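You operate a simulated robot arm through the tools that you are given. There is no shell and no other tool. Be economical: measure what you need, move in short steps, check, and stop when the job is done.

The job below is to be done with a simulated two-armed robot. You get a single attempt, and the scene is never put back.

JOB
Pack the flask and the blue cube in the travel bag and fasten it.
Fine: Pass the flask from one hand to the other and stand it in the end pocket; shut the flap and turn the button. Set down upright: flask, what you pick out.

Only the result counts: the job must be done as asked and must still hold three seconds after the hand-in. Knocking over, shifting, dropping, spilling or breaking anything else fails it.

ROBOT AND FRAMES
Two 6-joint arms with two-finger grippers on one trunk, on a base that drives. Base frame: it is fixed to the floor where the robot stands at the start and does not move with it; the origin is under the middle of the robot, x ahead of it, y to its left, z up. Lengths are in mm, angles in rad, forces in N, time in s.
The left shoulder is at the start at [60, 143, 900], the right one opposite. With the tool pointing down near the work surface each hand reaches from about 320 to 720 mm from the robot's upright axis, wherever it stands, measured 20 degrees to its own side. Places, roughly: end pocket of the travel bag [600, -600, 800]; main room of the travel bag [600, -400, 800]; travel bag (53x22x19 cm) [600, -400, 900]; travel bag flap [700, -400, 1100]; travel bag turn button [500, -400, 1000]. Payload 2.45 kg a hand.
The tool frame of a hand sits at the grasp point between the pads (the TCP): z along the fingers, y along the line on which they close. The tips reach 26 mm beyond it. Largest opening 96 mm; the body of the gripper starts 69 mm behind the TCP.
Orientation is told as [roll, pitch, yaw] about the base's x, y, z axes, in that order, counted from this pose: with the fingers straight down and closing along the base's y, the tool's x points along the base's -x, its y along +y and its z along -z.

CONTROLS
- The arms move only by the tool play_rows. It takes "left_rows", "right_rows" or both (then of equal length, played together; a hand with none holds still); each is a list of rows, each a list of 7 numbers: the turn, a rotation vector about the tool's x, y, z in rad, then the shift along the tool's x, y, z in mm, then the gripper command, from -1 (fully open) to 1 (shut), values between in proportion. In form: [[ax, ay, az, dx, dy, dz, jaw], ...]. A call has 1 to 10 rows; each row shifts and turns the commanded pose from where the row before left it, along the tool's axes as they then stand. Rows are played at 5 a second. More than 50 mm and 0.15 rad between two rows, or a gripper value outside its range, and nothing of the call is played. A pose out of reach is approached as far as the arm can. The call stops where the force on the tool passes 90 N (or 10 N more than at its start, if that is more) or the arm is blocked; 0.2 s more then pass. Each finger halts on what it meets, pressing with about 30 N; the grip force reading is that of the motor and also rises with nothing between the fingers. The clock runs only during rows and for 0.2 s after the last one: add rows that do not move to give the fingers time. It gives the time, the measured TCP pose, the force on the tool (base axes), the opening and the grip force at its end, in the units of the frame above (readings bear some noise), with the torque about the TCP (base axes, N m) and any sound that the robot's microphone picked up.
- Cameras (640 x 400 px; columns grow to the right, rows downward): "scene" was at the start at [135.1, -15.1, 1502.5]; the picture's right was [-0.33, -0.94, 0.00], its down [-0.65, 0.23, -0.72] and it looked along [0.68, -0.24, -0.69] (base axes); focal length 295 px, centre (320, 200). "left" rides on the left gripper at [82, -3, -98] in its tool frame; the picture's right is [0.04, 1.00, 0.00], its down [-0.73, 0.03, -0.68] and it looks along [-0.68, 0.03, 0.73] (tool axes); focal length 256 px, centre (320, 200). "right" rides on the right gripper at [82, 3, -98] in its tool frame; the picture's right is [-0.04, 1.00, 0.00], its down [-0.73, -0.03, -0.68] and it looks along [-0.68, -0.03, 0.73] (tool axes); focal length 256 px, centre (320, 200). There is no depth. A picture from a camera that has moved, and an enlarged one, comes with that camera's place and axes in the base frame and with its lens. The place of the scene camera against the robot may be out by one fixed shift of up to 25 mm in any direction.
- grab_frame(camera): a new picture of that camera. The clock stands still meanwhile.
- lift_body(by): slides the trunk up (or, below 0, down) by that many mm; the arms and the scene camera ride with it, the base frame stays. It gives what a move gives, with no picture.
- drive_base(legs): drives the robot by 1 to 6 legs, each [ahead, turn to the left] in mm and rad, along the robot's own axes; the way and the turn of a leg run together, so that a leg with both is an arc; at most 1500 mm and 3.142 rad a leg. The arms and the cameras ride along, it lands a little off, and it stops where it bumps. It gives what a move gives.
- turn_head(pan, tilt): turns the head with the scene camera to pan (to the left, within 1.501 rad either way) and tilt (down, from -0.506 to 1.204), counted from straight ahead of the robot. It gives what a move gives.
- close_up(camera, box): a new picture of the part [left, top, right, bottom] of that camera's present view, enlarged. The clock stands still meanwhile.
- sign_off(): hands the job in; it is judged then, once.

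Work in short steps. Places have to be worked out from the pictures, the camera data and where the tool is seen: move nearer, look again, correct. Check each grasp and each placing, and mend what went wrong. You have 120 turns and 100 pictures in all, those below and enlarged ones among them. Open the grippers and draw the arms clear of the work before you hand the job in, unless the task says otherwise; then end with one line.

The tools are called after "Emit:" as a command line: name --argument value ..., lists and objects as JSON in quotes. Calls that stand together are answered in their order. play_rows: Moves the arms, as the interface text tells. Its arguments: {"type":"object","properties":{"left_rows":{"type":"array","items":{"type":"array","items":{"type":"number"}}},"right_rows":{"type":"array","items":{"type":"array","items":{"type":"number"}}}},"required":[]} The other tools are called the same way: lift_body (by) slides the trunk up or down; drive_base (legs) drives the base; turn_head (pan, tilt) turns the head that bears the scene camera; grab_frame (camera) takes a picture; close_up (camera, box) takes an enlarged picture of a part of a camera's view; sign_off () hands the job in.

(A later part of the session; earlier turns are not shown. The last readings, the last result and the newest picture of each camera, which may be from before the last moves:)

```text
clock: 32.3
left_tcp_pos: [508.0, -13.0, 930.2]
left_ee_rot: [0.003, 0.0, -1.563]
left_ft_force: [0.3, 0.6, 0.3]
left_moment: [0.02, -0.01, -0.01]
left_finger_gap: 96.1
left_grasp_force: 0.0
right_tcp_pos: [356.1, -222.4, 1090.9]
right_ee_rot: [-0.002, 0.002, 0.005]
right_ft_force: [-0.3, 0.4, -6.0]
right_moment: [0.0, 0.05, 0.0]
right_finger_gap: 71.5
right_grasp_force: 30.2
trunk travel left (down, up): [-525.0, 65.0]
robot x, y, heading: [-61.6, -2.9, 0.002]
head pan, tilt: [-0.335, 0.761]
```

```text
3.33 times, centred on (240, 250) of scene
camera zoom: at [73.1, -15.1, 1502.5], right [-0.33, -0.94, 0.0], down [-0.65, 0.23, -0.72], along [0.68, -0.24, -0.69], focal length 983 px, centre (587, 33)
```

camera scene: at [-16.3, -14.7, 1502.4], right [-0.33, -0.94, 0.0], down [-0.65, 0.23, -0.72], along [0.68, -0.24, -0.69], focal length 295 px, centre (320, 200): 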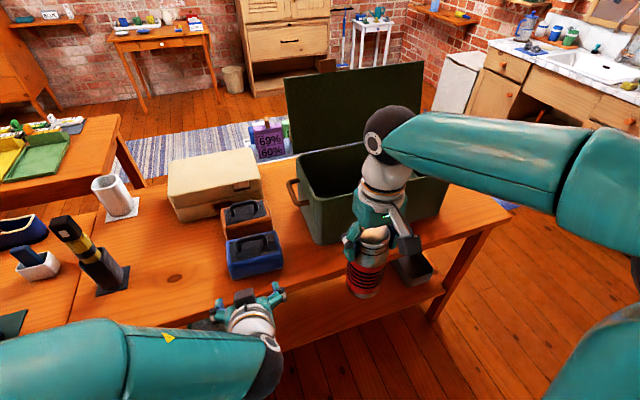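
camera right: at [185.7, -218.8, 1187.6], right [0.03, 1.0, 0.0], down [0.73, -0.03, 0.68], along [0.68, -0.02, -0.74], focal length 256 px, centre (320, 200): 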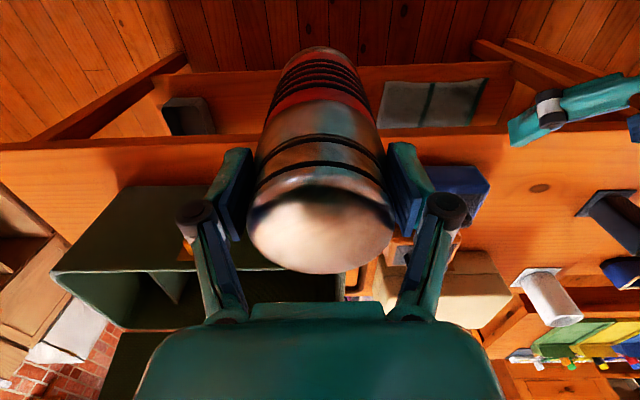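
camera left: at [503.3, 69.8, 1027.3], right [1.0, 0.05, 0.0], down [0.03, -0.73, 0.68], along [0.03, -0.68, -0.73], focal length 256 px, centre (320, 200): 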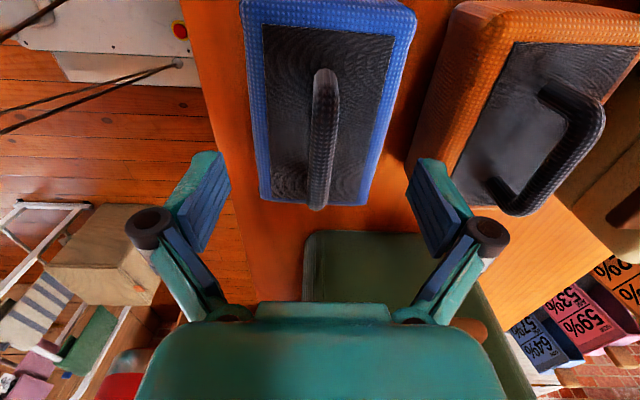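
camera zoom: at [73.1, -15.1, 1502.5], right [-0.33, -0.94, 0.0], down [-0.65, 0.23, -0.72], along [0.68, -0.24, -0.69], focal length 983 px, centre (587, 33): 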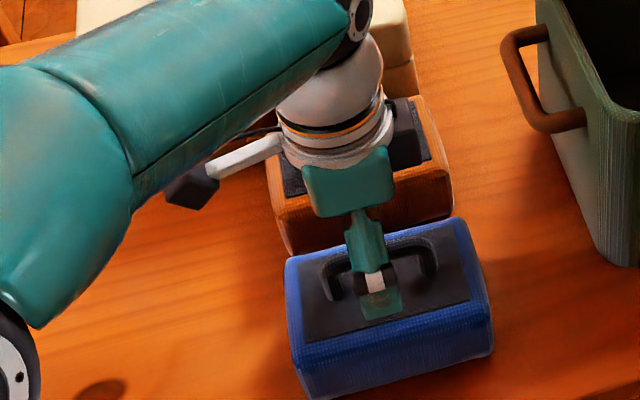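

The fingers straddle the bar at its middle. I'll lower 26 mm to z 904 and check.

Emit:
play_rows --left_rows '[[0, 0, 0, 0, 0, 13, -1], [0, 0, 0, 0, 0, 13, -1], [0, 0, 0, 0, 0, 0, -1]]'

Emit:
close_up --camera "scene" --box '[210, 220, 290, 300]'

Emit:
grab_frame --camera "left"

```text
clock: 33.1
left_tcp_pos: [507.1, -12.5, 904.0]
left_ee_rot: [0.003, -0.001, -1.565]
left_ft_force: [-0.4, 0.1, 0.0]
left_moment: [-0.02, 0.0, -0.02]
left_finger_gap: 96.0
left_grasp_force: 0.1
right_tcp_pos: [358.5, -220.3, 1091.2]
right_ee_rot: [0.0, 0.002, 0.006]
right_ft_force: [-0.3, -0.8, -6.0]
right_moment: [0.0, 0.04, 0.01]
right_finger_gap: 71.4
right_grasp_force: 30.3
trunk travel left (down, up): [-525.0, 65.0]
robot x, y, heading: [-62.7, 1.0, 0.002]
head pan, tilt: [-0.335, 0.761]
```

```text
5.00 times, centred on (250, 260) of scene
camera zoom: at [73.5, -15.1, 1502.4], right [-0.33, -0.94, 0.0], down [-0.65, 0.23, -0.72], along [0.68, -0.24, -0.69], focal length 1475 px, centre (670, -100)
```

zoom: 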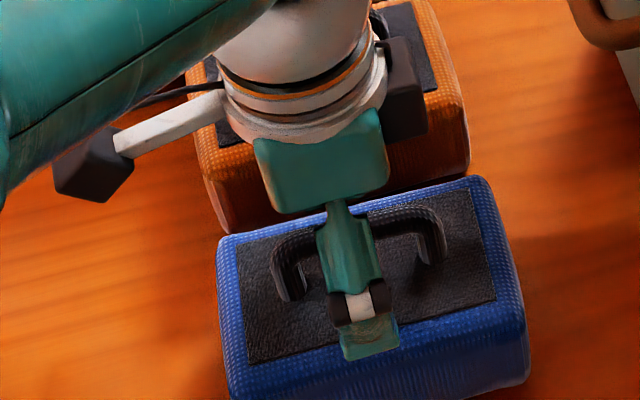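

```text
66 pictures are left
camera left: at [503.2, 70.3, 1001.8], right [1.0, 0.05, 0.0], down [0.03, -0.73, 0.68], along [0.03, -0.68, -0.73], focal length 256 px, centre (320, 200)
```

left: 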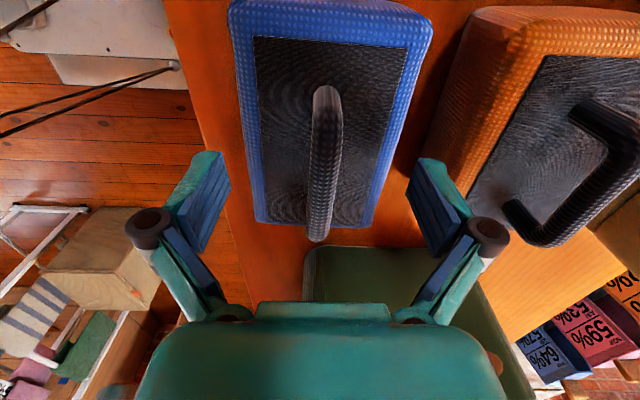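

The bar sits between the pads. I'll lower 6 mm more and close the left hand on it.

Emit:
play_rows --left_rows '[[0, 0, 0, 0, 0, 6, -1], [0, 0, 0, 0, 0, 0, 1], [0, 0, 0, 0, 0, 0, 1], [0, 0, 0, 0, 0, 0, 1], [0, 0, 0, 0, 0, 0, 1], [0, 0, 0, 0, 0, 0, 1], [0, 0, 0, 0, 0, 0, 1]]'

Emit:
grab_frame --camera "left"

```text
clock: 34.7
left_tcp_pos: [505.9, -12.4, 896.8]
left_ee_rot: [0.003, -0.001, -1.565]
left_ft_force: [0.5, 0.4, 0.6]
left_moment: [-0.03, 0.12, 0.09]
left_finger_gap: 11.9
left_grasp_force: 30.2
right_tcp_pos: [356.1, -221.2, 1090.7]
right_ee_rot: [0.001, 0.002, 0.003]
right_ft_force: [-0.1, 0.3, -6.0]
right_moment: [0.06, 0.04, 0.0]
right_finger_gap: 71.3
right_grasp_force: 29.9
trunk travel left (down, up): [-525.0, 65.0]
robot x, y, heading: [-63.6, -0.5, -0.002]
head pan, tilt: [-0.335, 0.761]
```

```text
65 pictures are left
camera left: at [503.2, 70.5, 996.2], right [1.0, 0.05, 0.0], down [0.03, -0.73, 0.68], along [0.03, -0.68, -0.73], focal length 256 px, centre (320, 200)
```

left: 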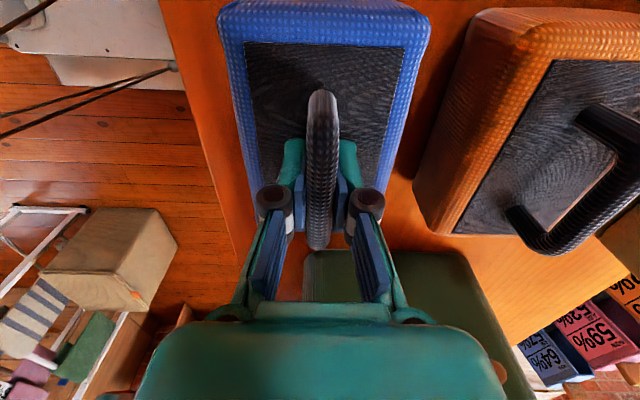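

The bar is gripped (12 mm). I'll lift gently and check.

Emit:
play_rows --left_rows '[[0, 0, 0, 0, 0, -10, 1], [0, 0, 0, 0, 0, -20, 1], [0, 0, 0, 0, 0, -30, 1], [0, 0, 0, 0, 0, -40, 1], [0, 0, 0, 0, -10, -40, 1], [0, 0, 0, 0, -20, -40, 1], [0, 0, 0, 0, 0, 0, 1]]'

Emit:
grab_frame --camera "left"

Emit:
grab_frame --camera "scene"

```text
clock: 36.3
left_tcp_pos: [475.4, -12.9, 1079.2]
left_ee_rot: [0.0, 0.0, -1.565]
left_ft_force: [0.4, 0.0, -0.2]
left_moment: [-0.01, 0.02, -0.02]
left_finger_gap: 0.0
left_grasp_force: 28.7
right_tcp_pos: [358.4, -221.5, 1091.0]
right_ee_rot: [0.0, 0.002, 0.005]
right_ft_force: [0.1, 0.3, -5.0]
right_moment: [-0.04, 0.04, 0.01]
right_finger_gap: 71.6
right_grasp_force: 30.0
trunk travel left (down, up): [-525.0, 65.0]
robot x, y, heading: [-57.8, 1.0, -0.001]
head pan, tilt: [-0.335, 0.761]
```

```text
64 pictures are left
camera left: at [471.8, 70.5, 1177.3], right [1.0, 0.05, 0.0], down [0.03, -0.73, 0.68], along [0.03, -0.68, -0.73], focal length 256 px, centre (320, 200)
```

left: 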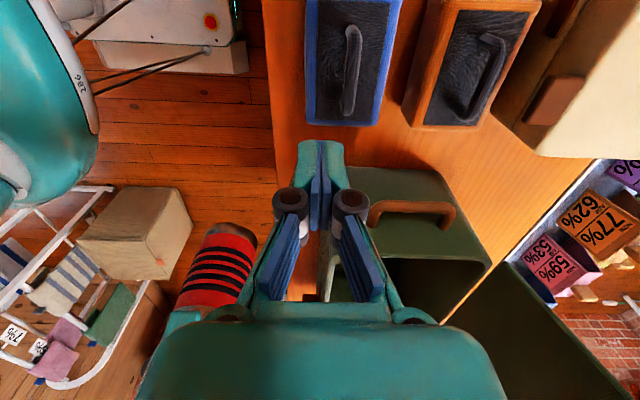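

```text
63 pictures are left
camera scene: at [74.7, -15.2, 1502.3], right [-0.33, -0.94, 0.0], down [-0.65, 0.23, -0.72], along [0.68, -0.24, -0.69], focal length 295 px, centre (320, 200)
```

scene: 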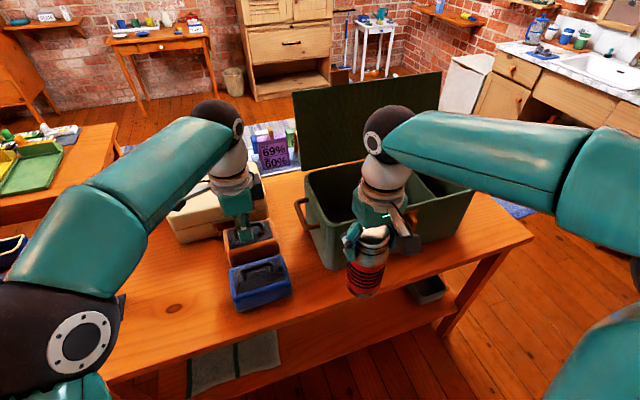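

The handle slipped out at some point; the cube still stands where it was. I'll go back down to the bar, grip deeper and lift slowly while watching the force.

Emit:
play_rows --left_rows '[[0, 0, 0, 0, 20, 0, -1], [0, 0, 0, 0, 12, 30, -1], [0, 0, 0, 0, 0, 40, -1], [0, 0, 0, 0, 0, 40, -1], [0, 0, 0, 0, 0, 40, -1], [0, 0, 0, 0, 0, 25, -1], [0, 0, 0, 0, 0, 7, -1], [0, 0, 0, 0, 0, 0, -1]]'

Emit:
play_rows --left_rows '[[0, 0, 0, 0, 0, 3, -1], [0, 0, 0, 0, 0, 3, -1], [0, 0, 0, 0, 0, 0, -1]]'

Emit:
grab_frame --camera "left"

```text
clock: 38.1
left_tcp_pos: [508.7, -11.0, 894.8]
left_ee_rot: [0.002, 0.001, -1.562]
left_ft_force: [0.8, 0.3, 0.2]
left_moment: [-0.02, 0.01, -0.02]
left_finger_gap: 95.8
left_grasp_force: 0.2
right_tcp_pos: [357.1, -222.5, 1091.4]
right_ee_rot: [0.002, 0.002, 0.006]
right_ft_force: [-0.1, -0.6, -5.9]
right_moment: [-0.03, 0.07, 0.01]
right_finger_gap: 71.5
right_grasp_force: 30.4
trunk travel left (down, up): [-525.0, 65.0]
robot x, y, heading: [-61.2, 1.3, 0.003]
head pan, tilt: [-0.335, 0.761]
```

```text
clock: 38.9
left_tcp_pos: [509.0, -11.3, 889.9]
left_ee_rot: [0.003, 0.001, -1.564]
left_ft_force: [0.1, -0.2, -0.8]
left_moment: [0.02, -0.01, -0.01]
left_finger_gap: 96.0
left_grasp_force: 0.0
right_tcp_pos: [356.8, -221.5, 1090.9]
right_ee_rot: [0.0, 0.002, 0.006]
right_ft_force: [0.1, -0.5, -4.3]
right_moment: [0.03, 0.05, -0.06]
right_finger_gap: 71.2
right_grasp_force: 29.9
trunk travel left (down, up): [-525.0, 65.0]
robot x, y, heading: [-60.8, 3.4, 0.002]
head pan, tilt: [-0.335, 0.761]
```

```text
62 pictures are left
camera left: at [505.4, 71.5, 987.3], right [1.0, 0.05, 0.0], down [0.03, -0.73, 0.68], along [0.03, -0.68, -0.73], focal length 256 px, centre (320, 200)
```

left: 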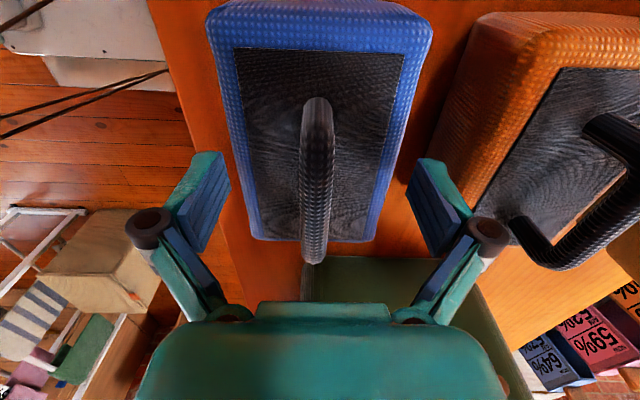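

There is no contact at z 890. I'll close on the bar here and lift in 5 mm steps.

Emit:
play_rows --left_rows '[[0, 0, 0, 0, 0, 0, 1], [0, 0, 0, 0, 0, 0, 1], [0, 0, 0, 0, 0, 0, 1], [0, 0, 0, 0, 0, 0, 1], [0, 0, 0, 0, 0, 0, 1], [0, 0, 0, 0, 0, 0, 1], [0, 0, 0, 0, 0, -4, 1], [0, 0, 0, 0, 0, -4, 1], [0, 0, 0, 0, 0, -4, 1]]'

Emit:
grab_frame --camera "left"

```text
clock: 40.9
left_tcp_pos: [509.0, -11.4, 898.9]
left_ee_rot: [-0.004, 0.003, -1.565]
left_ft_force: [0.7, 0.3, -3.6]
left_moment: [0.03, -0.03, 0.05]
left_finger_gap: 12.0
left_grasp_force: 30.4
right_tcp_pos: [357.3, -222.2, 1089.8]
right_ee_rot: [-0.001, 0.002, 0.004]
right_ft_force: [0.5, 1.0, -4.1]
right_moment: [-0.02, 0.04, 0.01]
right_finger_gap: 71.4
right_grasp_force: 29.4
trunk travel left (down, up): [-525.0, 65.0]
robot x, y, heading: [-58.7, 1.1, 0.003]
head pan, tilt: [-0.335, 0.761]
```

```text
61 pictures are left
camera left: at [505.6, 71.5, 996.7], right [1.0, 0.04, 0.0], down [0.04, -0.74, 0.68], along [0.03, -0.68, -0.74], focal length 256 px, centre (320, 200)
```

left: 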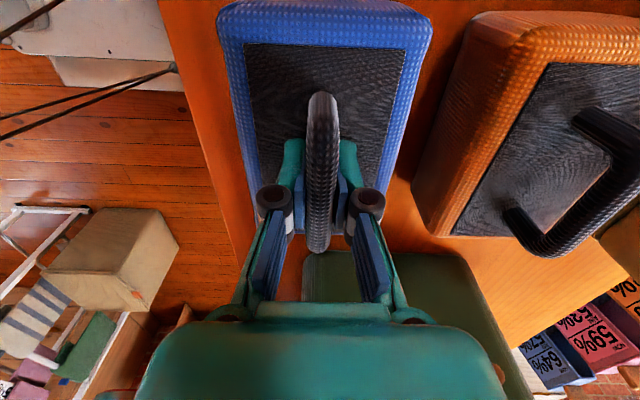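

The bar slips in the pads (the picture shows the cube staying put). The cube body is about 86 mm wide (x 464..550) with about 35 mm free behind it, so I'll open and grip the body instead.

Emit:
play_rows --left_rows '[[0, 0, 0, 0, 0, 0, -1], [0, 0, 0, 0, 0, 0, -1], [0, 0, 0, 0, 0, 0, -1], [0, 0, 0, 0, 0, 0, -1], [0, 0, 0, 0, -1.5, 0, -1], [0, 0, 0, 0, 0, 0, -1]]'

Emit:
grab_frame --camera "left"

```text
clock: 42.3
left_tcp_pos: [508.7, -12.1, 902.3]
left_ee_rot: [0.002, 0.0, -1.566]
left_ft_force: [-0.1, -0.5, -0.6]
left_moment: [0.0, -0.02, 0.0]
left_finger_gap: 96.1
left_grasp_force: 0.0
right_tcp_pos: [357.9, -222.5, 1089.7]
right_ee_rot: [0.001, 0.002, 0.005]
right_ft_force: [0.7, -1.0, -5.8]
right_moment: [0.03, 0.02, 0.01]
right_finger_gap: 71.3
right_grasp_force: 30.1
trunk travel left (down, up): [-525.0, 65.0]
robot x, y, heading: [-62.3, 2.0, 0.0]
head pan, tilt: [-0.335, 0.761]
```

```text
60 pictures are left
camera left: at [504.4, 70.8, 999.7], right [1.0, 0.05, 0.0], down [0.03, -0.73, 0.68], along [0.03, -0.68, -0.73], focal length 256 px, centre (320, 200)
```

left: 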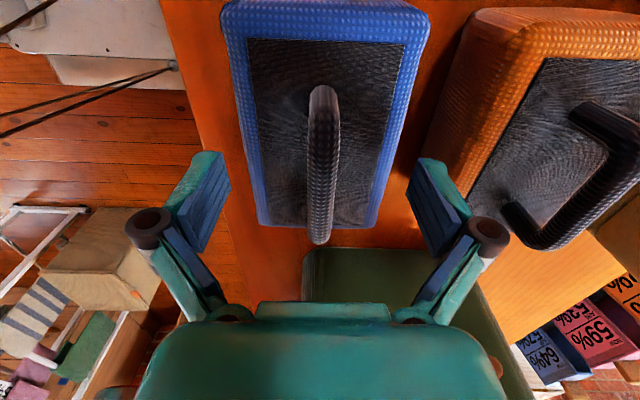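

The cube is centred at x about 506.5. I'll shift -2 mm and descend around the body to z 856.

Emit:
play_rows --left_rows '[[0, 0, 0, 0, -2, 10, -1], [0, 0, 0, 0, 0, 10, -1], [0, 0, 0, 0, 0, 8, -1], [0, 0, 0, 0, 0, 8, -1], [0, 0, 0, 0, 0, 0, -1]]'

Emit:
grab_frame --camera "left"

Emit:
close_up --camera "scene" --box '[200, 210, 310, 320]'

```text
clock: 43.5
left_tcp_pos: [505.8, -12.1, 878.7]
left_ee_rot: [0.028, -0.006, -1.564]
left_ft_force: [-8.5, 7.1, 71.9]
left_moment: [0.45, 0.03, -1.33]
left_finger_gap: 96.7
left_grasp_force: 0.3
right_tcp_pos: [350.2, -221.0, 1094.4]
right_ee_rot: [0.0, -0.006, 0.007]
right_ft_force: [0.0, 0.6, -4.7]
right_moment: [0.0, 0.02, 0.0]
right_finger_gap: 71.1
right_grasp_force: 29.7
trunk travel left (down, up): [-525.0, 65.0]
robot x, y, heading: [-63.3, 0.3, 0.001]
head pan, tilt: [-0.335, 0.761]
```

```text
59 pictures are left
camera left: at [499.5, 71.7, 976.0], right [1.0, 0.05, 0.03], down [0.02, -0.73, 0.68], along [0.05, -0.68, -0.73], focal length 256 px, centre (320, 200)
```

left: 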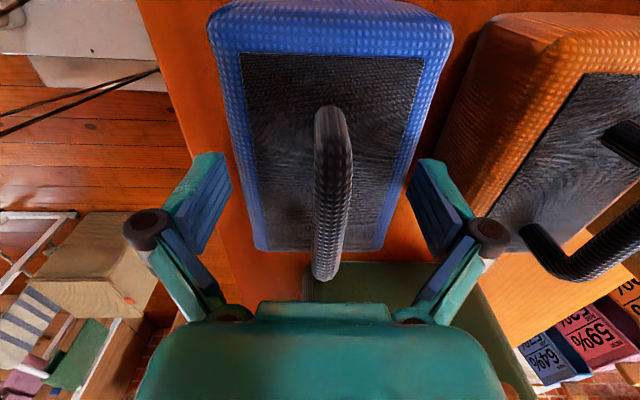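

```text
3.64 times, centred on (255, 265) of scene
camera zoom: at [64.2, -14.1, 1504.1], right [-0.33, -0.94, 0.0], down [-0.65, 0.23, -0.73], along [0.69, -0.24, -0.69], focal length 1072 px, centre (556, -36)
```

zoom: 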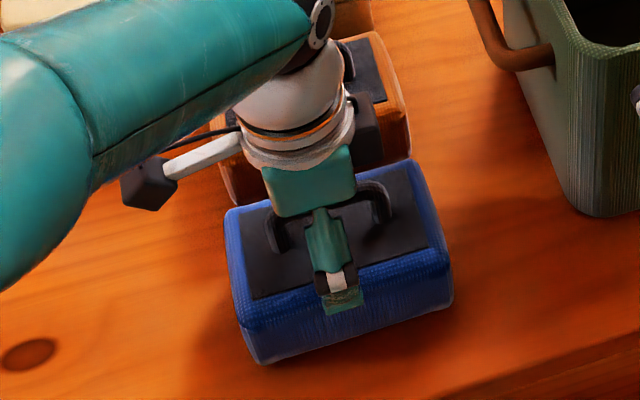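

The palm has met the handle top at about z 945, so the handle is higher than I judged. The fingers already straddle the body, so I'll raise 5 mm and close on it.

Emit:
play_rows --left_rows '[[0, 0, 0, 0, 0, -5, -1], [0, 0, 0, 0, 0, -5, -1], [0, 0, 0, 0, 0, 0, -1]]'

Emit:
grab_frame --camera "left"

```text
clock: 44.3
left_tcp_pos: [506.3, -11.6, 879.1]
left_ee_rot: [0.013, -0.004, -1.56]
left_ft_force: [7.0, -1.2, 30.4]
left_moment: [0.08, -0.84, -0.1]
left_finger_gap: 96.4
left_grasp_force: 0.1
right_tcp_pos: [355.7, -222.5, 1091.2]
right_ee_rot: [0.002, -0.001, 0.004]
right_ft_force: [0.8, -0.1, -5.2]
right_moment: [0.0, 0.04, 0.01]
right_finger_gap: 71.3
right_grasp_force: 30.4
trunk travel left (down, up): [-525.0, 65.0]
robot x, y, heading: [-64.0, 2.8, -0.002]
head pan, tilt: [-0.335, 0.761]
```

```text
57 pictures are left
camera left: at [501.8, 71.4, 976.6], right [1.0, 0.05, 0.01], down [0.03, -0.73, 0.68], along [0.04, -0.68, -0.73], focal length 256 px, centre (320, 200)
```

left: 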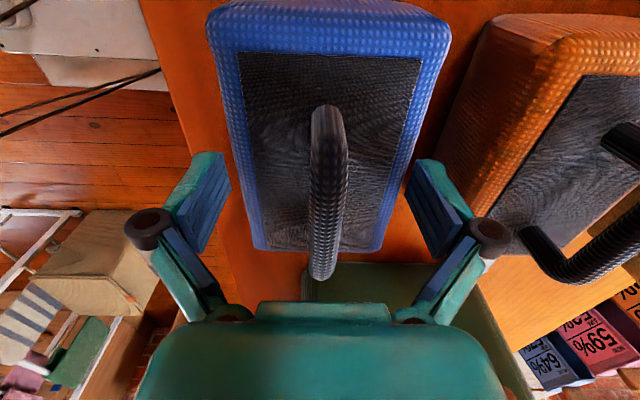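

Recomputing from two heights puts the bar at z about 904 and the cube top at about 866. The body bulges too wide for the fingers to straddle, since they wedged. I'll go up to z 901, grip the bar exactly at the pads and lift very slowly.

Emit:
play_rows --left_rows '[[0, 0, 0, 0, 0, -10, -1], [0, 0, 0, 0, 0, -13, -1], [0, 0, 0, 0, 0, 0, -1], [0, 0, 0, 0, 0, 0, -1]]'

Emit:
close_up --camera "scene" --box '[210, 220, 290, 300]'

```text
clock: 45.3
left_tcp_pos: [505.2, -11.5, 898.2]
left_ee_rot: [0.002, -0.001, -1.563]
left_ft_force: [-0.5, 0.5, -0.7]
left_moment: [-0.02, 0.0, -0.03]
left_finger_gap: 96.0
left_grasp_force: 0.0
right_tcp_pos: [356.6, -222.2, 1091.4]
right_ee_rot: [0.002, 0.001, 0.005]
right_ft_force: [-0.7, -0.1, -5.4]
right_moment: [0.03, 0.04, -0.02]
right_finger_gap: 71.4
right_grasp_force: 29.7
trunk travel left (down, up): [-525.0, 65.0]
robot x, y, heading: [-62.3, -3.4, -0.0]
head pan, tilt: [-0.335, 0.761]
```

```text
5.00 times, centred on (250, 260) of scene
camera zoom: at [73.3, -15.2, 1502.4], right [-0.33, -0.94, 0.0], down [-0.65, 0.23, -0.72], along [0.68, -0.24, -0.69], focal length 1475 px, centre (670, -100)
```

zoom: 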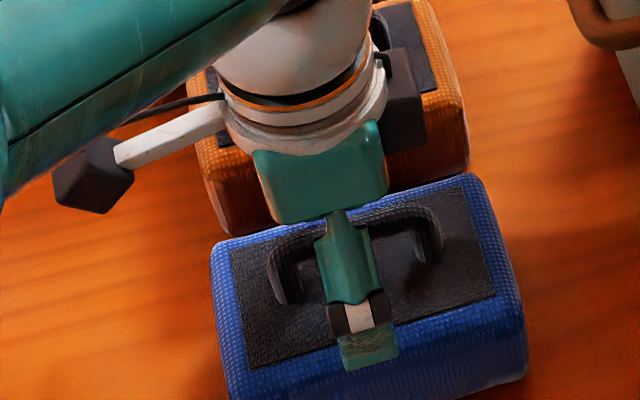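

The geometry agrees, with the bar at about 904 and the TCP at 898. I'll close and lift 2 mm per row.

Emit:
play_rows --left_rows '[[0, 0, 0, 0, 0, 0, 1], [0, 0, 0, 0, 0, 0, 1], [0, 0, 0, 0, 0, 0, 1], [0, 0, 0, 0, 0, 0, 1], [0, 0, 0, 0, 0, 0, 1], [0, 0, 0, 0, 0, 0, 1], [0, 0, 0, 0, 0, -2, 1], [0, 0, 0, 0, 0, -2, 1], [0, 0, 0, 0, 0, -1, 1], [0, 0, 0, 0, 0, 0, 1]]'

Emit:
play_rows --left_rows '[[0, 0, 0, 0, 0, -1, 1], [0, 0, 0, 0, 0, -2, 1], [0, 0, 0, 0, 0, -2, 1], [0, 0, 0, 0, 0, 0, 1]]'

Emit:
close_up --camera "scene" --box '[210, 220, 290, 300]'

```text
clock: 47.5
left_tcp_pos: [505.5, -12.2, 903.7]
left_ee_rot: [0.001, -0.001, -1.567]
left_ft_force: [-0.3, 0.5, -2.9]
left_moment: [0.02, 0.0, -0.03]
left_finger_gap: 11.9
left_grasp_force: 30.0
right_tcp_pos: [357.5, -222.0, 1090.9]
right_ee_rot: [-0.001, 0.002, 0.005]
right_ft_force: [0.4, -0.3, -5.6]
right_moment: [-0.01, 0.02, 0.0]
right_finger_gap: 71.5
right_grasp_force: 29.9
trunk travel left (down, up): [-525.0, 65.0]
robot x, y, heading: [-64.5, 0.0, -0.0]
head pan, tilt: [-0.335, 0.761]
```

```text
clock: 48.5
left_tcp_pos: [506.2, -11.7, 909.7]
left_ee_rot: [0.002, 0.0, -1.566]
left_ft_force: [-0.4, 0.2, -4.1]
left_moment: [0.02, 0.0, 0.0]
left_finger_gap: 12.1
left_grasp_force: 30.3
right_tcp_pos: [357.9, -220.2, 1091.1]
right_ee_rot: [-0.001, 0.003, 0.007]
right_ft_force: [0.0, 0.2, -5.4]
right_moment: [-0.03, 0.03, -0.02]
right_finger_gap: 71.4
right_grasp_force: 29.9
trunk travel left (down, up): [-525.0, 65.0]
robot x, y, heading: [-59.3, 2.4, 0.001]
head pan, tilt: [-0.335, 0.761]
```

```text
5.00 times, centred on (250, 260) of scene
camera zoom: at [74.0, -15.2, 1502.4], right [-0.33, -0.94, 0.0], down [-0.65, 0.23, -0.72], along [0.68, -0.24, -0.69], focal length 1475 px, centre (670, -100)
```

zoom: 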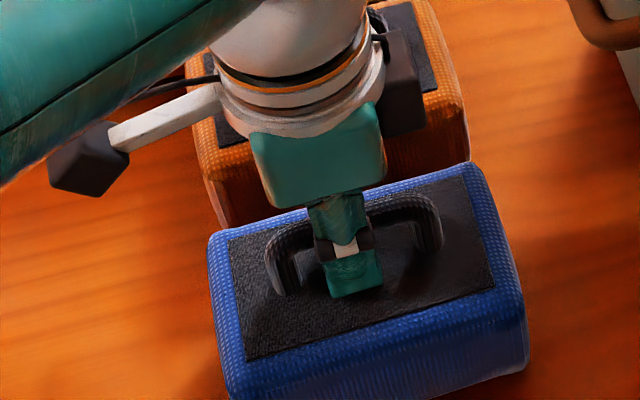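

The cube is now rising with the hand (about 4 N). I'll keep lifting at gentle speed.

Emit:
play_rows --left_rows '[[0, 0, 0, 0, 0, -3, 1], [0, 0, 0, 0, 0, -5, 1], [0, 0, 0, 0, 0, -6, 1], [0, 0, 0, 0, 0, -8, 1], [0, 0, 0, 0, 0, -8, 1], [0, 0, 0, 0, 0, -8, 1], [0, 0, 0, 0, 0, -8, 1], [0, 0, 0, 0, 0, -6, 1], [0, 0, 0, 0, 0, -4, 1], [0, 0, 0, 0, 0, 0, 1]]'

Emit:
grab_frame --camera "left"

```text
clock: 50.7
left_tcp_pos: [506.3, -12.7, 966.8]
left_ee_rot: [0.002, 0.001, -1.565]
left_ft_force: [-0.2, 0.5, -3.7]
left_moment: [0.0, 0.0, 0.02]
left_finger_gap: 12.1
left_grasp_force: 29.7
right_tcp_pos: [357.8, -221.1, 1090.2]
right_ee_rot: [0.001, 0.002, 0.007]
right_ft_force: [0.7, 0.4, -5.6]
right_moment: [-0.03, 0.0, -0.02]
right_finger_gap: 71.4
right_grasp_force: 30.0
trunk travel left (down, up): [-525.0, 65.0]
robot x, y, heading: [-66.3, 2.9, -0.0]
head pan, tilt: [-0.335, 0.761]
```

```text
54 pictures are left
camera left: at [501.5, 70.6, 1063.6], right [1.0, 0.05, 0.0], down [0.03, -0.73, 0.68], along [0.03, -0.68, -0.73], focal length 256 px, centre (320, 200)
```

left: 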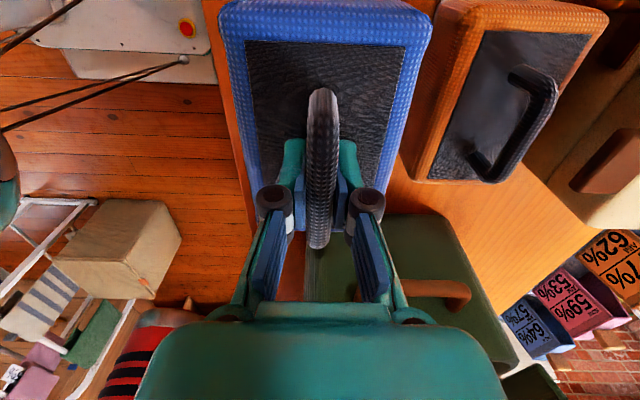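

The cube is held steadily. I'll raise it another 120 mm and bring it back toward the robot.

Emit:
play_rows --left_rows '[[0, 0, 0, 0, -3, -6, 1], [0, 0, 0, 0, -6, -11, 1], [0, 0, 0, 0, -8, -13, 1], [0, 0, 0, 0, -8, -14, 1], [0, 0, 0, 0, -8, -14, 1], [0, 0, 0, 0, -8, -14, 1], [0, 0, 0, 0, -8, -14, 1], [0, 0, 0, 0, -8, -14, 1], [0, 0, 0, 0, -8, -14, 1], [0, 0, 0, 0, -4, -8, 1]]'

Emit:
turn_head --pan -1.2 --tilt 0.7

Emit:
grab_frame --camera "scene"

```text
clock: 52.9
left_tcp_pos: [436.5, -13.5, 1086.8]
left_ee_rot: [0.002, 0.0, -1.565]
left_ft_force: [-0.4, 0.1, -2.5]
left_moment: [0.03, -0.01, 0.0]
left_finger_gap: 12.0
left_grasp_force: 29.8
right_tcp_pos: [357.7, -223.3, 1090.5]
right_ee_rot: [0.001, 0.003, 0.005]
right_ft_force: [0.0, 0.3, -5.6]
right_moment: [0.01, 0.03, -0.01]
right_finger_gap: 71.5
right_grasp_force: 30.0
trunk travel left (down, up): [-525.0, 65.0]
robot x, y, heading: [-61.8, -3.6, 0.002]
head pan, tilt: [-0.335, 0.761]
```

```text
clock: 54.1
left_tcp_pos: [437.1, -13.0, 1084.8]
left_ee_rot: [0.002, 0.001, -1.565]
left_ft_force: [0.1, 0.1, -3.2]
left_moment: [0.01, 0.01, 0.01]
left_finger_gap: 11.9
left_grasp_force: 29.9
right_tcp_pos: [357.7, -222.1, 1089.7]
right_ee_rot: [0.0, 0.001, 0.005]
right_ft_force: [0.7, 0.4, -6.0]
right_moment: [0.02, 0.02, 0.0]
right_finger_gap: 71.3
right_grasp_force: 30.1
trunk travel left (down, up): [-525.0, 65.0]
robot x, y, heading: [-64.2, 2.8, 0.002]
head pan, tilt: [-1.201, 0.7]
```

```text
53 pictures are left
camera scene: at [26.8, -67.2, 1507.5], right [-0.93, -0.36, 0.0], down [-0.23, 0.6, -0.76], along [0.28, -0.71, -0.64], focal length 295 px, centre (320, 200)
```

scene: 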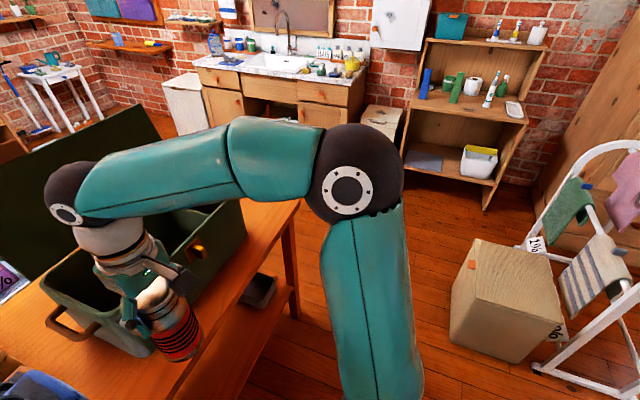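

The floor to the right is clear. I'll drive a sideways detour: back up, turn right, go 350 mm, turn left, then ahead.

Emit:
drive_base --legs '[[-150, 0], [0, -1.571], [350, 0], [0, 1.571]]'

Emit:
turn_head --pan 0.0 --tilt 0.75

Emit:
grab_frame --camera "scene"

```text
clock: 58.6
left_tcp_pos: [-37.9, -473.0, 1084.5]
left_ee_rot: [-0.002, 0.005, -2.752]
left_ft_force: [-0.6, -0.1, -3.7]
left_moment: [0.06, -0.06, -0.02]
left_finger_gap: 12.1
left_grasp_force: 30.2
right_tcp_pos: [-261.6, -478.0, 1088.4]
right_ee_rot: [0.005, 0.005, -1.182]
right_ft_force: [-0.6, 0.0, -6.1]
right_moment: [0.03, -0.04, 0.01]
right_finger_gap: 71.4
right_grasp_force: 30.5
trunk travel left (down, up): [-525.0, 65.0]
robot x, y, heading: [-163.6, 19.0, -1.223]
head pan, tilt: [-1.201, 0.7]
stopped in leg 2: the robot was blocked; the commanded pose is now the measured one
```

```text
clock: 60.0
left_tcp_pos: [-33.7, -470.7, 1087.0]
left_ee_rot: [0.001, 0.001, -2.75]
left_ft_force: [0.8, 0.3, -3.5]
left_moment: [0.01, 0.01, 0.02]
left_finger_gap: 11.7
left_grasp_force: 30.0
right_tcp_pos: [-258.9, -474.1, 1090.5]
right_ee_rot: [0.002, 0.003, -1.183]
right_ft_force: [-0.2, 0.1, -4.9]
right_moment: [0.01, 0.04, 0.04]
right_finger_gap: 71.3
right_grasp_force: 29.8
trunk travel left (down, up): [-525.0, 65.0]
robot x, y, heading: [-163.8, 17.5, -1.222]
head pan, tilt: [0.0, 0.75]
```

```text
52 pictures are left
camera scene: at [-118.3, -105.1, 1503.2], right [-0.94, -0.34, 0.0], down [-0.23, 0.64, -0.73], along [0.25, -0.69, -0.68], focal length 295 px, centre (320, 200)
```

scene: 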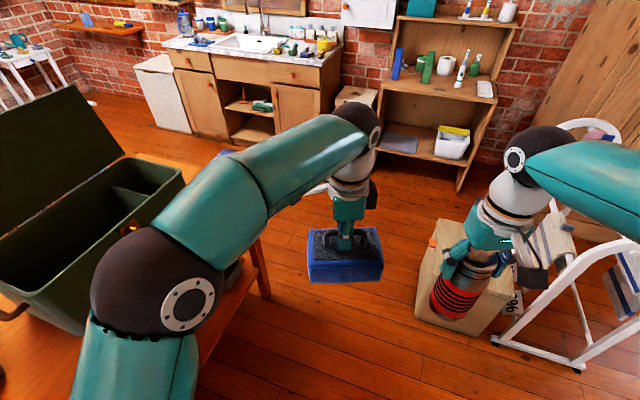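

The turn was blocked at heading -1.22 rad. Both objects are still held, so I'll look around at the base to see what is in the way.

Emit:
turn_head --pan 1.4 --tilt 1.15

Emit:
grab_frame --camera "scene"

Emit:
turn_head --pan -1.4 --tilt 1.1

Emit:
grab_frame --camera "scene"

```text
clock: 61.5
left_tcp_pos: [-35.0, -469.8, 1086.4]
left_ee_rot: [0.002, -0.001, -2.751]
left_ft_force: [-0.4, -0.4, -3.1]
left_moment: [0.0, -0.03, 0.02]
left_finger_gap: 12.0
left_grasp_force: 29.9
right_tcp_pos: [-258.5, -474.2, 1090.2]
right_ee_rot: [0.001, 0.004, -1.184]
right_ft_force: [-0.1, -0.2, -5.0]
right_moment: [0.0, -0.01, 0.02]
right_finger_gap: 71.2
right_grasp_force: 29.7
trunk travel left (down, up): [-525.0, 65.0]
robot x, y, heading: [-163.1, 18.9, -1.222]
head pan, tilt: [1.4, 1.15]
```

```text
51 pictures are left
camera scene: at [-88.0, -16.6, 1474.5], right [0.18, -0.98, 0.0], down [-0.9, -0.16, -0.41], along [0.4, 0.07, -0.91], focal length 295 px, centre (320, 200)
```

scene: 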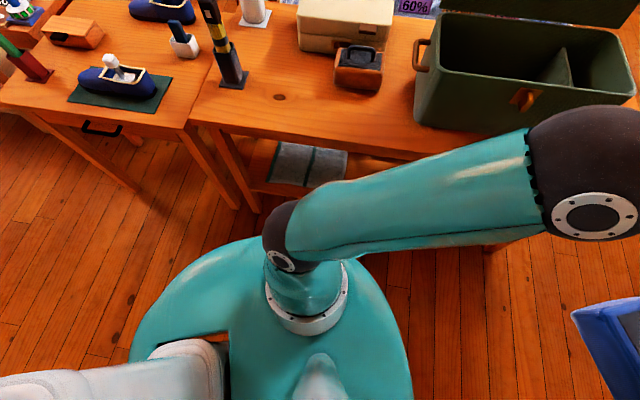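

```text
clock: 64.0
left_tcp_pos: [-33.9, -470.4, 1085.8]
left_ee_rot: [0.003, 0.0, -2.751]
left_ft_force: [-0.4, -0.6, -3.2]
left_moment: [0.0, -0.01, 0.0]
left_finger_gap: 12.0
left_grasp_force: 29.8
right_tcp_pos: [-258.8, -474.7, 1091.1]
right_ee_rot: [-0.001, 0.004, -1.183]
right_ft_force: [-0.7, 0.7, -5.8]
right_moment: [0.03, 0.02, 0.03]
right_finger_gap: 71.2
right_grasp_force: 29.7
trunk travel left (down, up): [-525.0, 65.0]
robot x, y, heading: [-165.5, 20.7, -1.22]
head pan, tilt: [-1.4, 1.1]
```

```text
50 pictures are left
camera scene: at [-201.5, -58.5, 1477.5], right [-0.5, 0.87, 0.0], down [0.77, 0.44, -0.45], along [-0.39, -0.22, -0.89], focal length 295 px, centre (320, 200)
```

scene: 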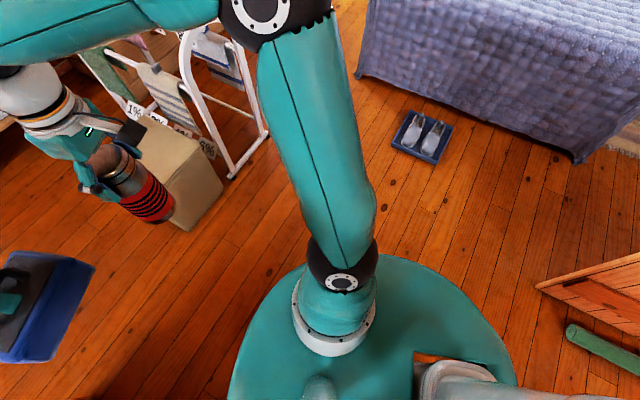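

Nothing obvious touches, and the heading of -1.22 is nearly sideways already. I'll drive ahead 330 mm along it and check.

Emit:
drive_base --legs '[[330, 0]]'

```text
clock: 66.2
left_tcp_pos: [77.0, -782.6, 1085.9]
left_ee_rot: [0.001, 0.001, -2.752]
left_ft_force: [-0.8, -0.5, -2.9]
left_moment: [0.04, 0.01, -0.01]
left_finger_gap: 12.1
left_grasp_force: 30.0
right_tcp_pos: [-145.8, -786.6, 1091.1]
right_ee_rot: [0.002, 0.004, -1.185]
right_ft_force: [-0.1, 0.2, -5.2]
right_moment: [0.04, 0.04, 0.01]
right_finger_gap: 71.3
right_grasp_force: 29.8
trunk travel left (down, up): [-525.0, 65.0]
robot x, y, heading: [-52.1, -294.5, -1.219]
head pan, tilt: [-1.4, 1.1]
```

Now at (-52, -294). I'll pull the left hand back and up for clearance, then turn to face the bag.

Emit:
play_rows --left_rows '[[0, 0, 0, 0, -6, -5, 1], [0, 0, 0, 0, -12, -8, 1], [0, 0, 0, 0, -12, -8, 1], [0, 0, 0, 0, -12, -8, 1], [0, 0, 0, 0, -12, -6, 1], [0, 0, 0, 0, -6, -5, 1]]'

Emit:
drive_base --legs '[[0, 1.22]]'

Emit:
turn_head --pan -0.2 --tilt 0.85

Emit:
grab_frame --camera "scene"

```text
clock: 67.6
left_tcp_pos: [54.2, -725.1, 1127.0]
left_ee_rot: [0.0, 0.001, -2.754]
left_ft_force: [-0.7, 0.1, -2.6]
left_moment: [0.02, 0.0, 0.0]
left_finger_gap: 12.1
left_grasp_force: 30.4
right_tcp_pos: [-148.0, -784.3, 1092.5]
right_ee_rot: [0.002, 0.004, -1.184]
right_ft_force: [0.4, -0.8, -5.6]
right_moment: [0.04, 0.01, 0.02]
right_finger_gap: 71.2
right_grasp_force: 30.4
trunk travel left (down, up): [-525.0, 65.0]
robot x, y, heading: [-50.0, -294.1, -1.226]
head pan, tilt: [-1.4, 1.1]
```

```text
clock: 71.1
left_tcp_pos: [397.3, -362.7, 1126.6]
left_ee_rot: [0.001, -0.002, -1.588]
left_ft_force: [0.7, 1.6, -3.2]
left_moment: [-0.05, 0.01, 0.02]
left_finger_gap: 12.1
left_grasp_force: 29.6
right_tcp_pos: [369.7, -571.3, 1092.9]
right_ee_rot: [-0.003, 0.007, -0.02]
right_ft_force: [-0.1, 1.0, -4.9]
right_moment: [-0.09, 0.03, 0.01]
right_finger_gap: 71.3
right_grasp_force: 30.3
trunk travel left (down, up): [-525.0, 65.0]
robot x, y, heading: [-51.2, -341.7, -0.03]
head pan, tilt: [-1.4, 1.1]
stopped in leg 1: the robot was blocked; the commanded pose is now the measured one
```

```text
clock: 72.5
left_tcp_pos: [396.0, -367.8, 1127.1]
left_ee_rot: [0.0, 0.001, -1.589]
left_ft_force: [0.4, 0.2, -2.8]
left_moment: [0.01, 0.02, 0.01]
left_finger_gap: 12.0
left_grasp_force: 29.9
right_tcp_pos: [370.0, -575.9, 1091.7]
right_ee_rot: [0.0, 0.002, -0.023]
right_ft_force: [-0.3, 0.3, -5.6]
right_moment: [-0.01, 0.04, -0.01]
right_finger_gap: 71.5
right_grasp_force: 30.4
trunk travel left (down, up): [-525.0, 65.0]
robot x, y, heading: [-52.2, -341.8, -0.031]
head pan, tilt: [-0.201, 0.85]
```

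```text
49 pictures are left
camera scene: at [84.6, -352.4, 1495.2], right [-0.23, -0.97, 0.0], down [-0.73, 0.18, -0.66], along [0.64, -0.15, -0.75], focal length 295 px, centre (320, 200)
```

scene: 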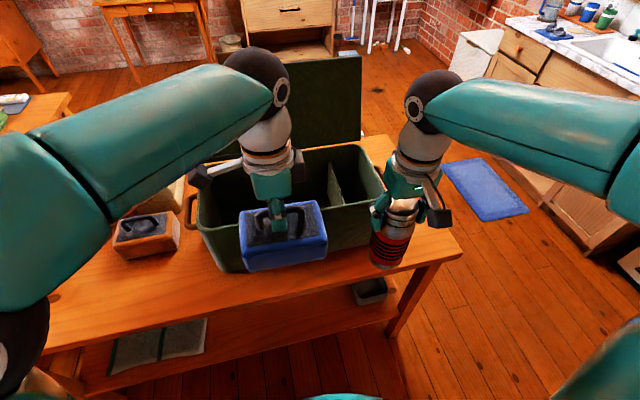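

I'm now at (-52, -342) facing the bag, with both objects still held. I'll look with the hand cameras to fix the bag's pocket and rim places.

Emit:
grab_frame --camera "right"

Emit:
close_up --camera "scene" --box '[180, 40, 460, 280]'

```text
48 pictures are left
camera right: at [288.6, -571.2, 1189.7], right [0.06, 1.0, 0.0], down [0.74, -0.05, 0.68], along [0.67, -0.04, -0.74], focal length 256 px, centre (320, 200)
```

right: 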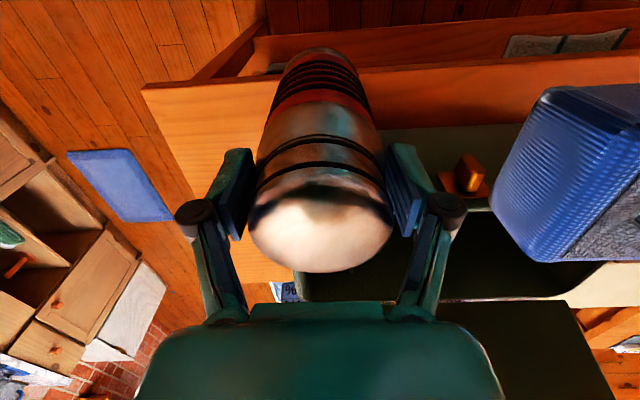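

```text
1.67 times, centred on (320, 160) of scene
camera zoom: at [84.6, -352.4, 1495.2], right [-0.23, -0.97, 0.0], down [-0.73, 0.18, -0.66], along [0.64, -0.15, -0.75], focal length 492 px, centre (320, 267)
```

zoom: 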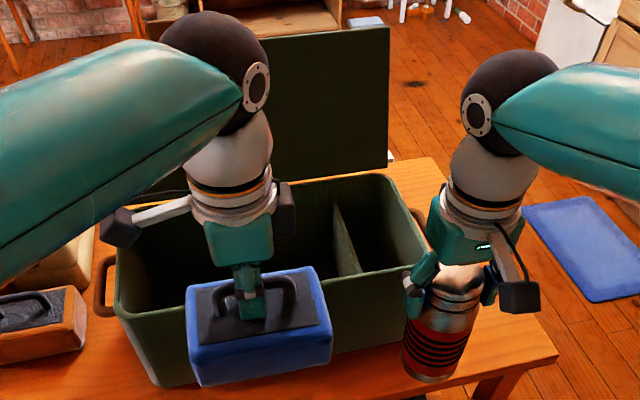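

The bag rim comes out at z about 980, outer x 500..698, y -605..-190, with the divider at y about -520 and the pocket centre near y -560. I'll put the cube in first. The reach is short, so I drive 50 mm ahead first.

Emit:
drive_base --legs '[[50, 0]]'

Emit:
play_rows --left_rows '[[0, 0, 0, 0, 6, 0, 1], [0, 0, 0, 0, 12, 0, 1], [0, 0, 0, 0, 12, 0, 1], [0, 0, 0, 0, 12, 0, 1], [0, 0, 0, 0, 6, 0, 1]]'

Emit:
grab_frame --camera "left"

```text
clock: 73.4
left_tcp_pos: [448.6, -371.1, 1126.0]
left_ee_rot: [-0.002, 0.002, -1.593]
left_ft_force: [1.2, -0.2, -4.1]
left_moment: [0.0, 0.08, 0.02]
left_finger_gap: 11.9
left_grasp_force: 29.5
right_tcp_pos: [420.3, -578.4, 1091.8]
right_ee_rot: [-0.001, 0.008, -0.024]
right_ft_force: [1.6, 0.5, -6.3]
right_moment: [-0.01, 0.05, 0.02]
right_finger_gap: 71.3
right_grasp_force: 29.9
trunk travel left (down, up): [-525.0, 65.0]
robot x, y, heading: [1.6, -347.5, -0.031]
head pan, tilt: [-0.201, 0.85]
```

```text
clock: 74.6
left_tcp_pos: [494.0, -370.7, 1127.2]
left_ee_rot: [0.001, 0.002, -1.593]
left_ft_force: [0.3, 0.1, -2.6]
left_moment: [0.02, -0.02, 0.01]
left_finger_gap: 11.9
left_grasp_force: 29.7
right_tcp_pos: [418.9, -578.9, 1091.2]
right_ee_rot: [-0.001, 0.005, -0.026]
right_ft_force: [0.1, 0.1, -4.5]
right_moment: [-0.03, 0.02, -0.01]
right_finger_gap: 71.2
right_grasp_force: 30.2
trunk travel left (down, up): [-525.0, 65.0]
robot x, y, heading: [0.7, -344.2, -0.04]
head pan, tilt: [-0.201, 0.85]
```

```text
46 pictures are left
camera left: at [492.2, -287.6, 1226.2], right [1.0, 0.02, 0.0], down [0.01, -0.74, 0.68], along [0.01, -0.68, -0.74], focal length 256 px, centre (320, 200)
```

left: 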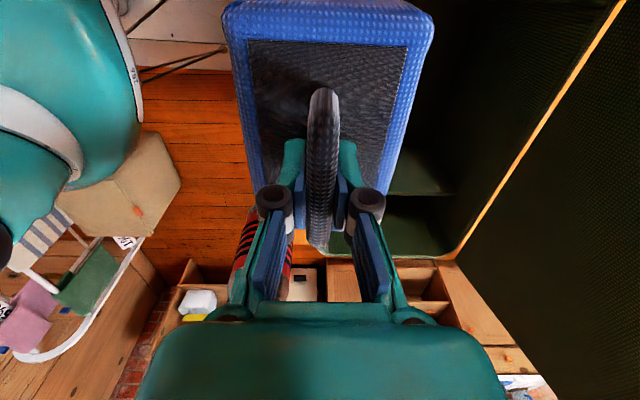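

The back rim is near x 715. I'll carry the cube over the main room's middle, about (605, -355).

Emit:
play_rows --left_rows '[[0, 0, 0, 2, 7, 0, 1], [0, 0, 0, 2, 12, 0, 1], [0, 0, 0, 2, 14, 0, 1], [0, 0, 0, 2, 14, 0, 1], [0, 0, 0, 2, 14, 0, 1], [0, 0, 0, 2, 14, 0, 1], [0, 0, 0, 2, 14, 0, 1], [0, 0, 0, 2, 14, 0, 1], [0, 0, 0, 0, 8, 0, 1], [0, 0, 0, 0, 0, 0, 1]]'

Emit:
grab_frame --camera "left"

Emit:
grab_frame --camera "scene"

```text
clock: 76.8
left_tcp_pos: [582.3, -352.4, 1115.7]
left_ee_rot: [0.0, 0.002, -1.592]
left_ft_force: [-0.2, 0.5, -3.6]
left_moment: [-0.01, 0.02, -0.02]
left_finger_gap: 11.8
left_grasp_force: 30.1
left hand out of reach, approached as far as the arm can: row 7, 8, 9
right_tcp_pos: [419.5, -578.4, 1092.8]
right_ee_rot: [0.0, 0.004, -0.024]
right_ft_force: [-0.5, 0.4, -5.1]
right_moment: [-0.03, 0.04, -0.02]
right_finger_gap: 71.4
right_grasp_force: 29.5
trunk travel left (down, up): [-525.0, 65.0]
robot x, y, heading: [-1.9, -347.4, -0.034]
head pan, tilt: [-0.201, 0.85]
```

```text
45 pictures are left
camera left: at [581.3, -269.1, 1214.7], right [1.0, 0.02, 0.0], down [0.01, -0.74, 0.68], along [0.01, -0.68, -0.74], focal length 256 px, centre (320, 200)
```

left: 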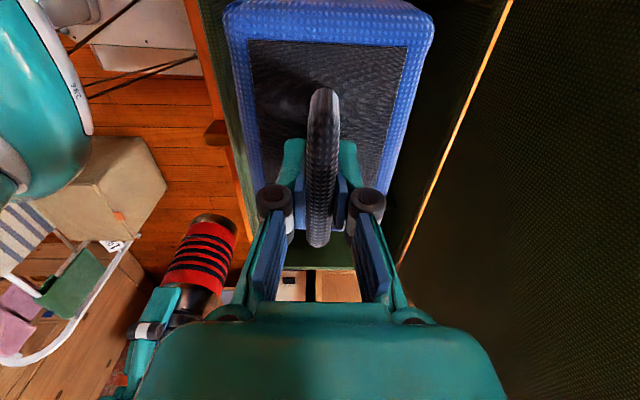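

```text
44 pictures are left
camera scene: at [134.6, -354.3, 1495.2], right [-0.24, -0.97, 0.0], down [-0.73, 0.18, -0.66], along [0.64, -0.16, -0.75], focal length 295 px, centre (320, 200)
```

scene: 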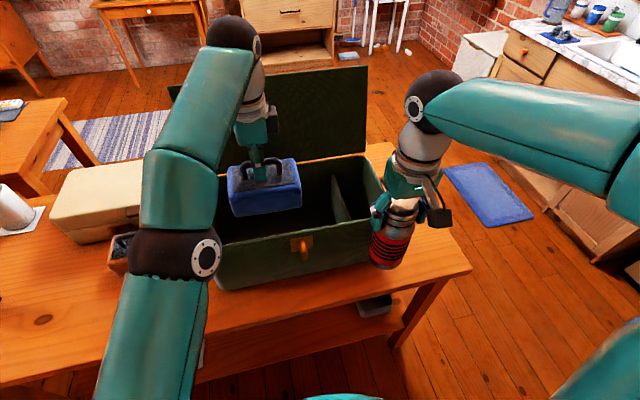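

The front rim is at x about 501 and the back at about 711, so the cube at x 582 clears both walls. I'll lower it straight down, easing slightly forward.

Emit:
play_rows --left_rows '[[0, 0, 0, 0, 1, 8, 1], [0, 0, 0, 0, 1, 14, 1], [0, 0, 0, 0, 1, 16, 1], [0, 0, 0, 0, 1, 16, 1], [0, 0, 0, 0, 1, 16, 1], [0, 0, 0, 0, 1, 16, 1], [0, 0, 0, 0, 1, 16, 1], [0, 0, 0, 0, 1, 16, 1], [0, 0, 0, 0, 0, 16, 1], [0, 0, 0, 0, 0, 10, 1]]'

Emit:
play_rows --left_rows '[[0, 0, 0, 0, 0, 8, 1], [0, 0, 0, 0, 0, 8, 1], [0, 0, 0, 0, 0, 8, 1], [0, 0, 0, 0, 0, 6, 1], [0, 0, 0, 0, 0, 0, 1]]'

Emit:
grab_frame --camera "left"

```text
clock: 79.0
left_tcp_pos: [592.1, -350.1, 972.0]
left_ee_rot: [-0.001, 0.0, -1.593]
left_ft_force: [-0.1, -0.5, -3.1]
left_moment: [0.02, -0.02, -0.05]
left_finger_gap: 11.7
left_grasp_force: 29.9
right_tcp_pos: [418.9, -578.4, 1092.3]
right_ee_rot: [0.0, 0.006, -0.025]
right_ft_force: [-0.2, -0.3, -5.9]
right_moment: [-0.01, 0.01, 0.0]
right_finger_gap: 71.3
right_grasp_force: 30.4
trunk travel left (down, up): [-525.0, 65.0]
robot x, y, heading: [4.2, -343.5, -0.038]
head pan, tilt: [-0.201, 0.85]
```

```text
clock: 80.2
left_tcp_pos: [592.4, -351.6, 941.5]
left_ee_rot: [-0.002, 0.001, -1.591]
left_ft_force: [0.1, 0.5, -3.1]
left_moment: [0.02, -0.03, 0.03]
left_finger_gap: 11.7
left_grasp_force: 30.2
right_tcp_pos: [418.9, -578.1, 1091.7]
right_ee_rot: [-0.001, 0.006, -0.025]
right_ft_force: [-0.3, 0.1, -5.4]
right_moment: [0.0, 0.03, 0.01]
right_finger_gap: 71.2
right_grasp_force: 29.9
trunk travel left (down, up): [-525.0, 65.0]
robot x, y, heading: [0.5, -341.9, -0.036]
head pan, tilt: [-0.201, 0.85]
```

```text
43 pictures are left
camera left: at [590.0, -268.7, 1040.4], right [1.0, 0.02, 0.0], down [0.01, -0.74, 0.68], along [0.01, -0.68, -0.74], focal length 256 px, centre (320, 200)
```

left: 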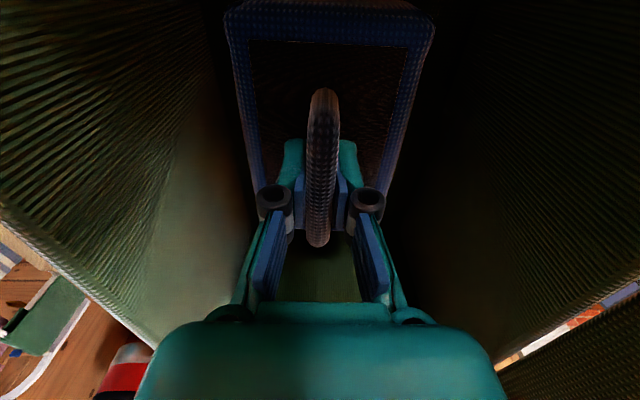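

The cube is inside the room with no contact yet. I'll lower the last bit slowly until the floor shows in the force.

Emit:
play_rows --left_rows '[[0, 0, 0, 0, 0, 6, 1], [0, 0, 0, 0, 0, 6, 1], [0, 0, 0, 0, 0, 6, 1], [0, 0, 0, 0, 0, 5, 1], [0, 0, 0, 0, 0, 0, 1]]'

Emit:
play_rows --left_rows '[[0, 0, 0, 0, 0, 4, 1], [0, 0, 0, 0, 0, 3, 1], [0, 0, 0, 0, 0, 3, 1], [0, 0, 0, 0, 0, 0, 1]]'

```text
clock: 81.4
left_tcp_pos: [592.1, -351.3, 918.2]
left_ee_rot: [0.001, 0.001, -1.593]
left_ft_force: [-0.2, 0.0, -2.8]
left_moment: [0.02, 0.02, -0.01]
left_finger_gap: 11.6
left_grasp_force: 29.6
right_tcp_pos: [418.9, -577.7, 1093.4]
right_ee_rot: [0.001, 0.004, -0.024]
right_ft_force: [-0.5, -0.1, -6.4]
right_moment: [-0.04, 0.04, -0.04]
right_finger_gap: 71.4
right_grasp_force: 30.0
trunk travel left (down, up): [-525.0, 65.0]
robot x, y, heading: [0.7, -343.6, -0.038]
head pan, tilt: [-0.201, 0.85]
```

```text
clock: 82.4
left_tcp_pos: [592.5, -351.4, 911.8]
left_ee_rot: [0.006, 0.0, -1.59]
left_ft_force: [4.6, 3.0, 8.3]
left_moment: [-0.37, 0.17, 0.09]
left_finger_gap: 12.1
left_grasp_force: 30.1
right_tcp_pos: [419.9, -578.1, 1092.9]
right_ee_rot: [-0.001, 0.004, -0.026]
right_ft_force: [-0.1, 0.8, -5.0]
right_moment: [0.03, 0.02, 0.0]
right_finger_gap: 71.6
right_grasp_force: 29.8
trunk travel left (down, up): [-525.0, 65.0]
robot x, y, heading: [-0.6, -347.5, -0.039]
head pan, tilt: [-0.201, 0.85]
```

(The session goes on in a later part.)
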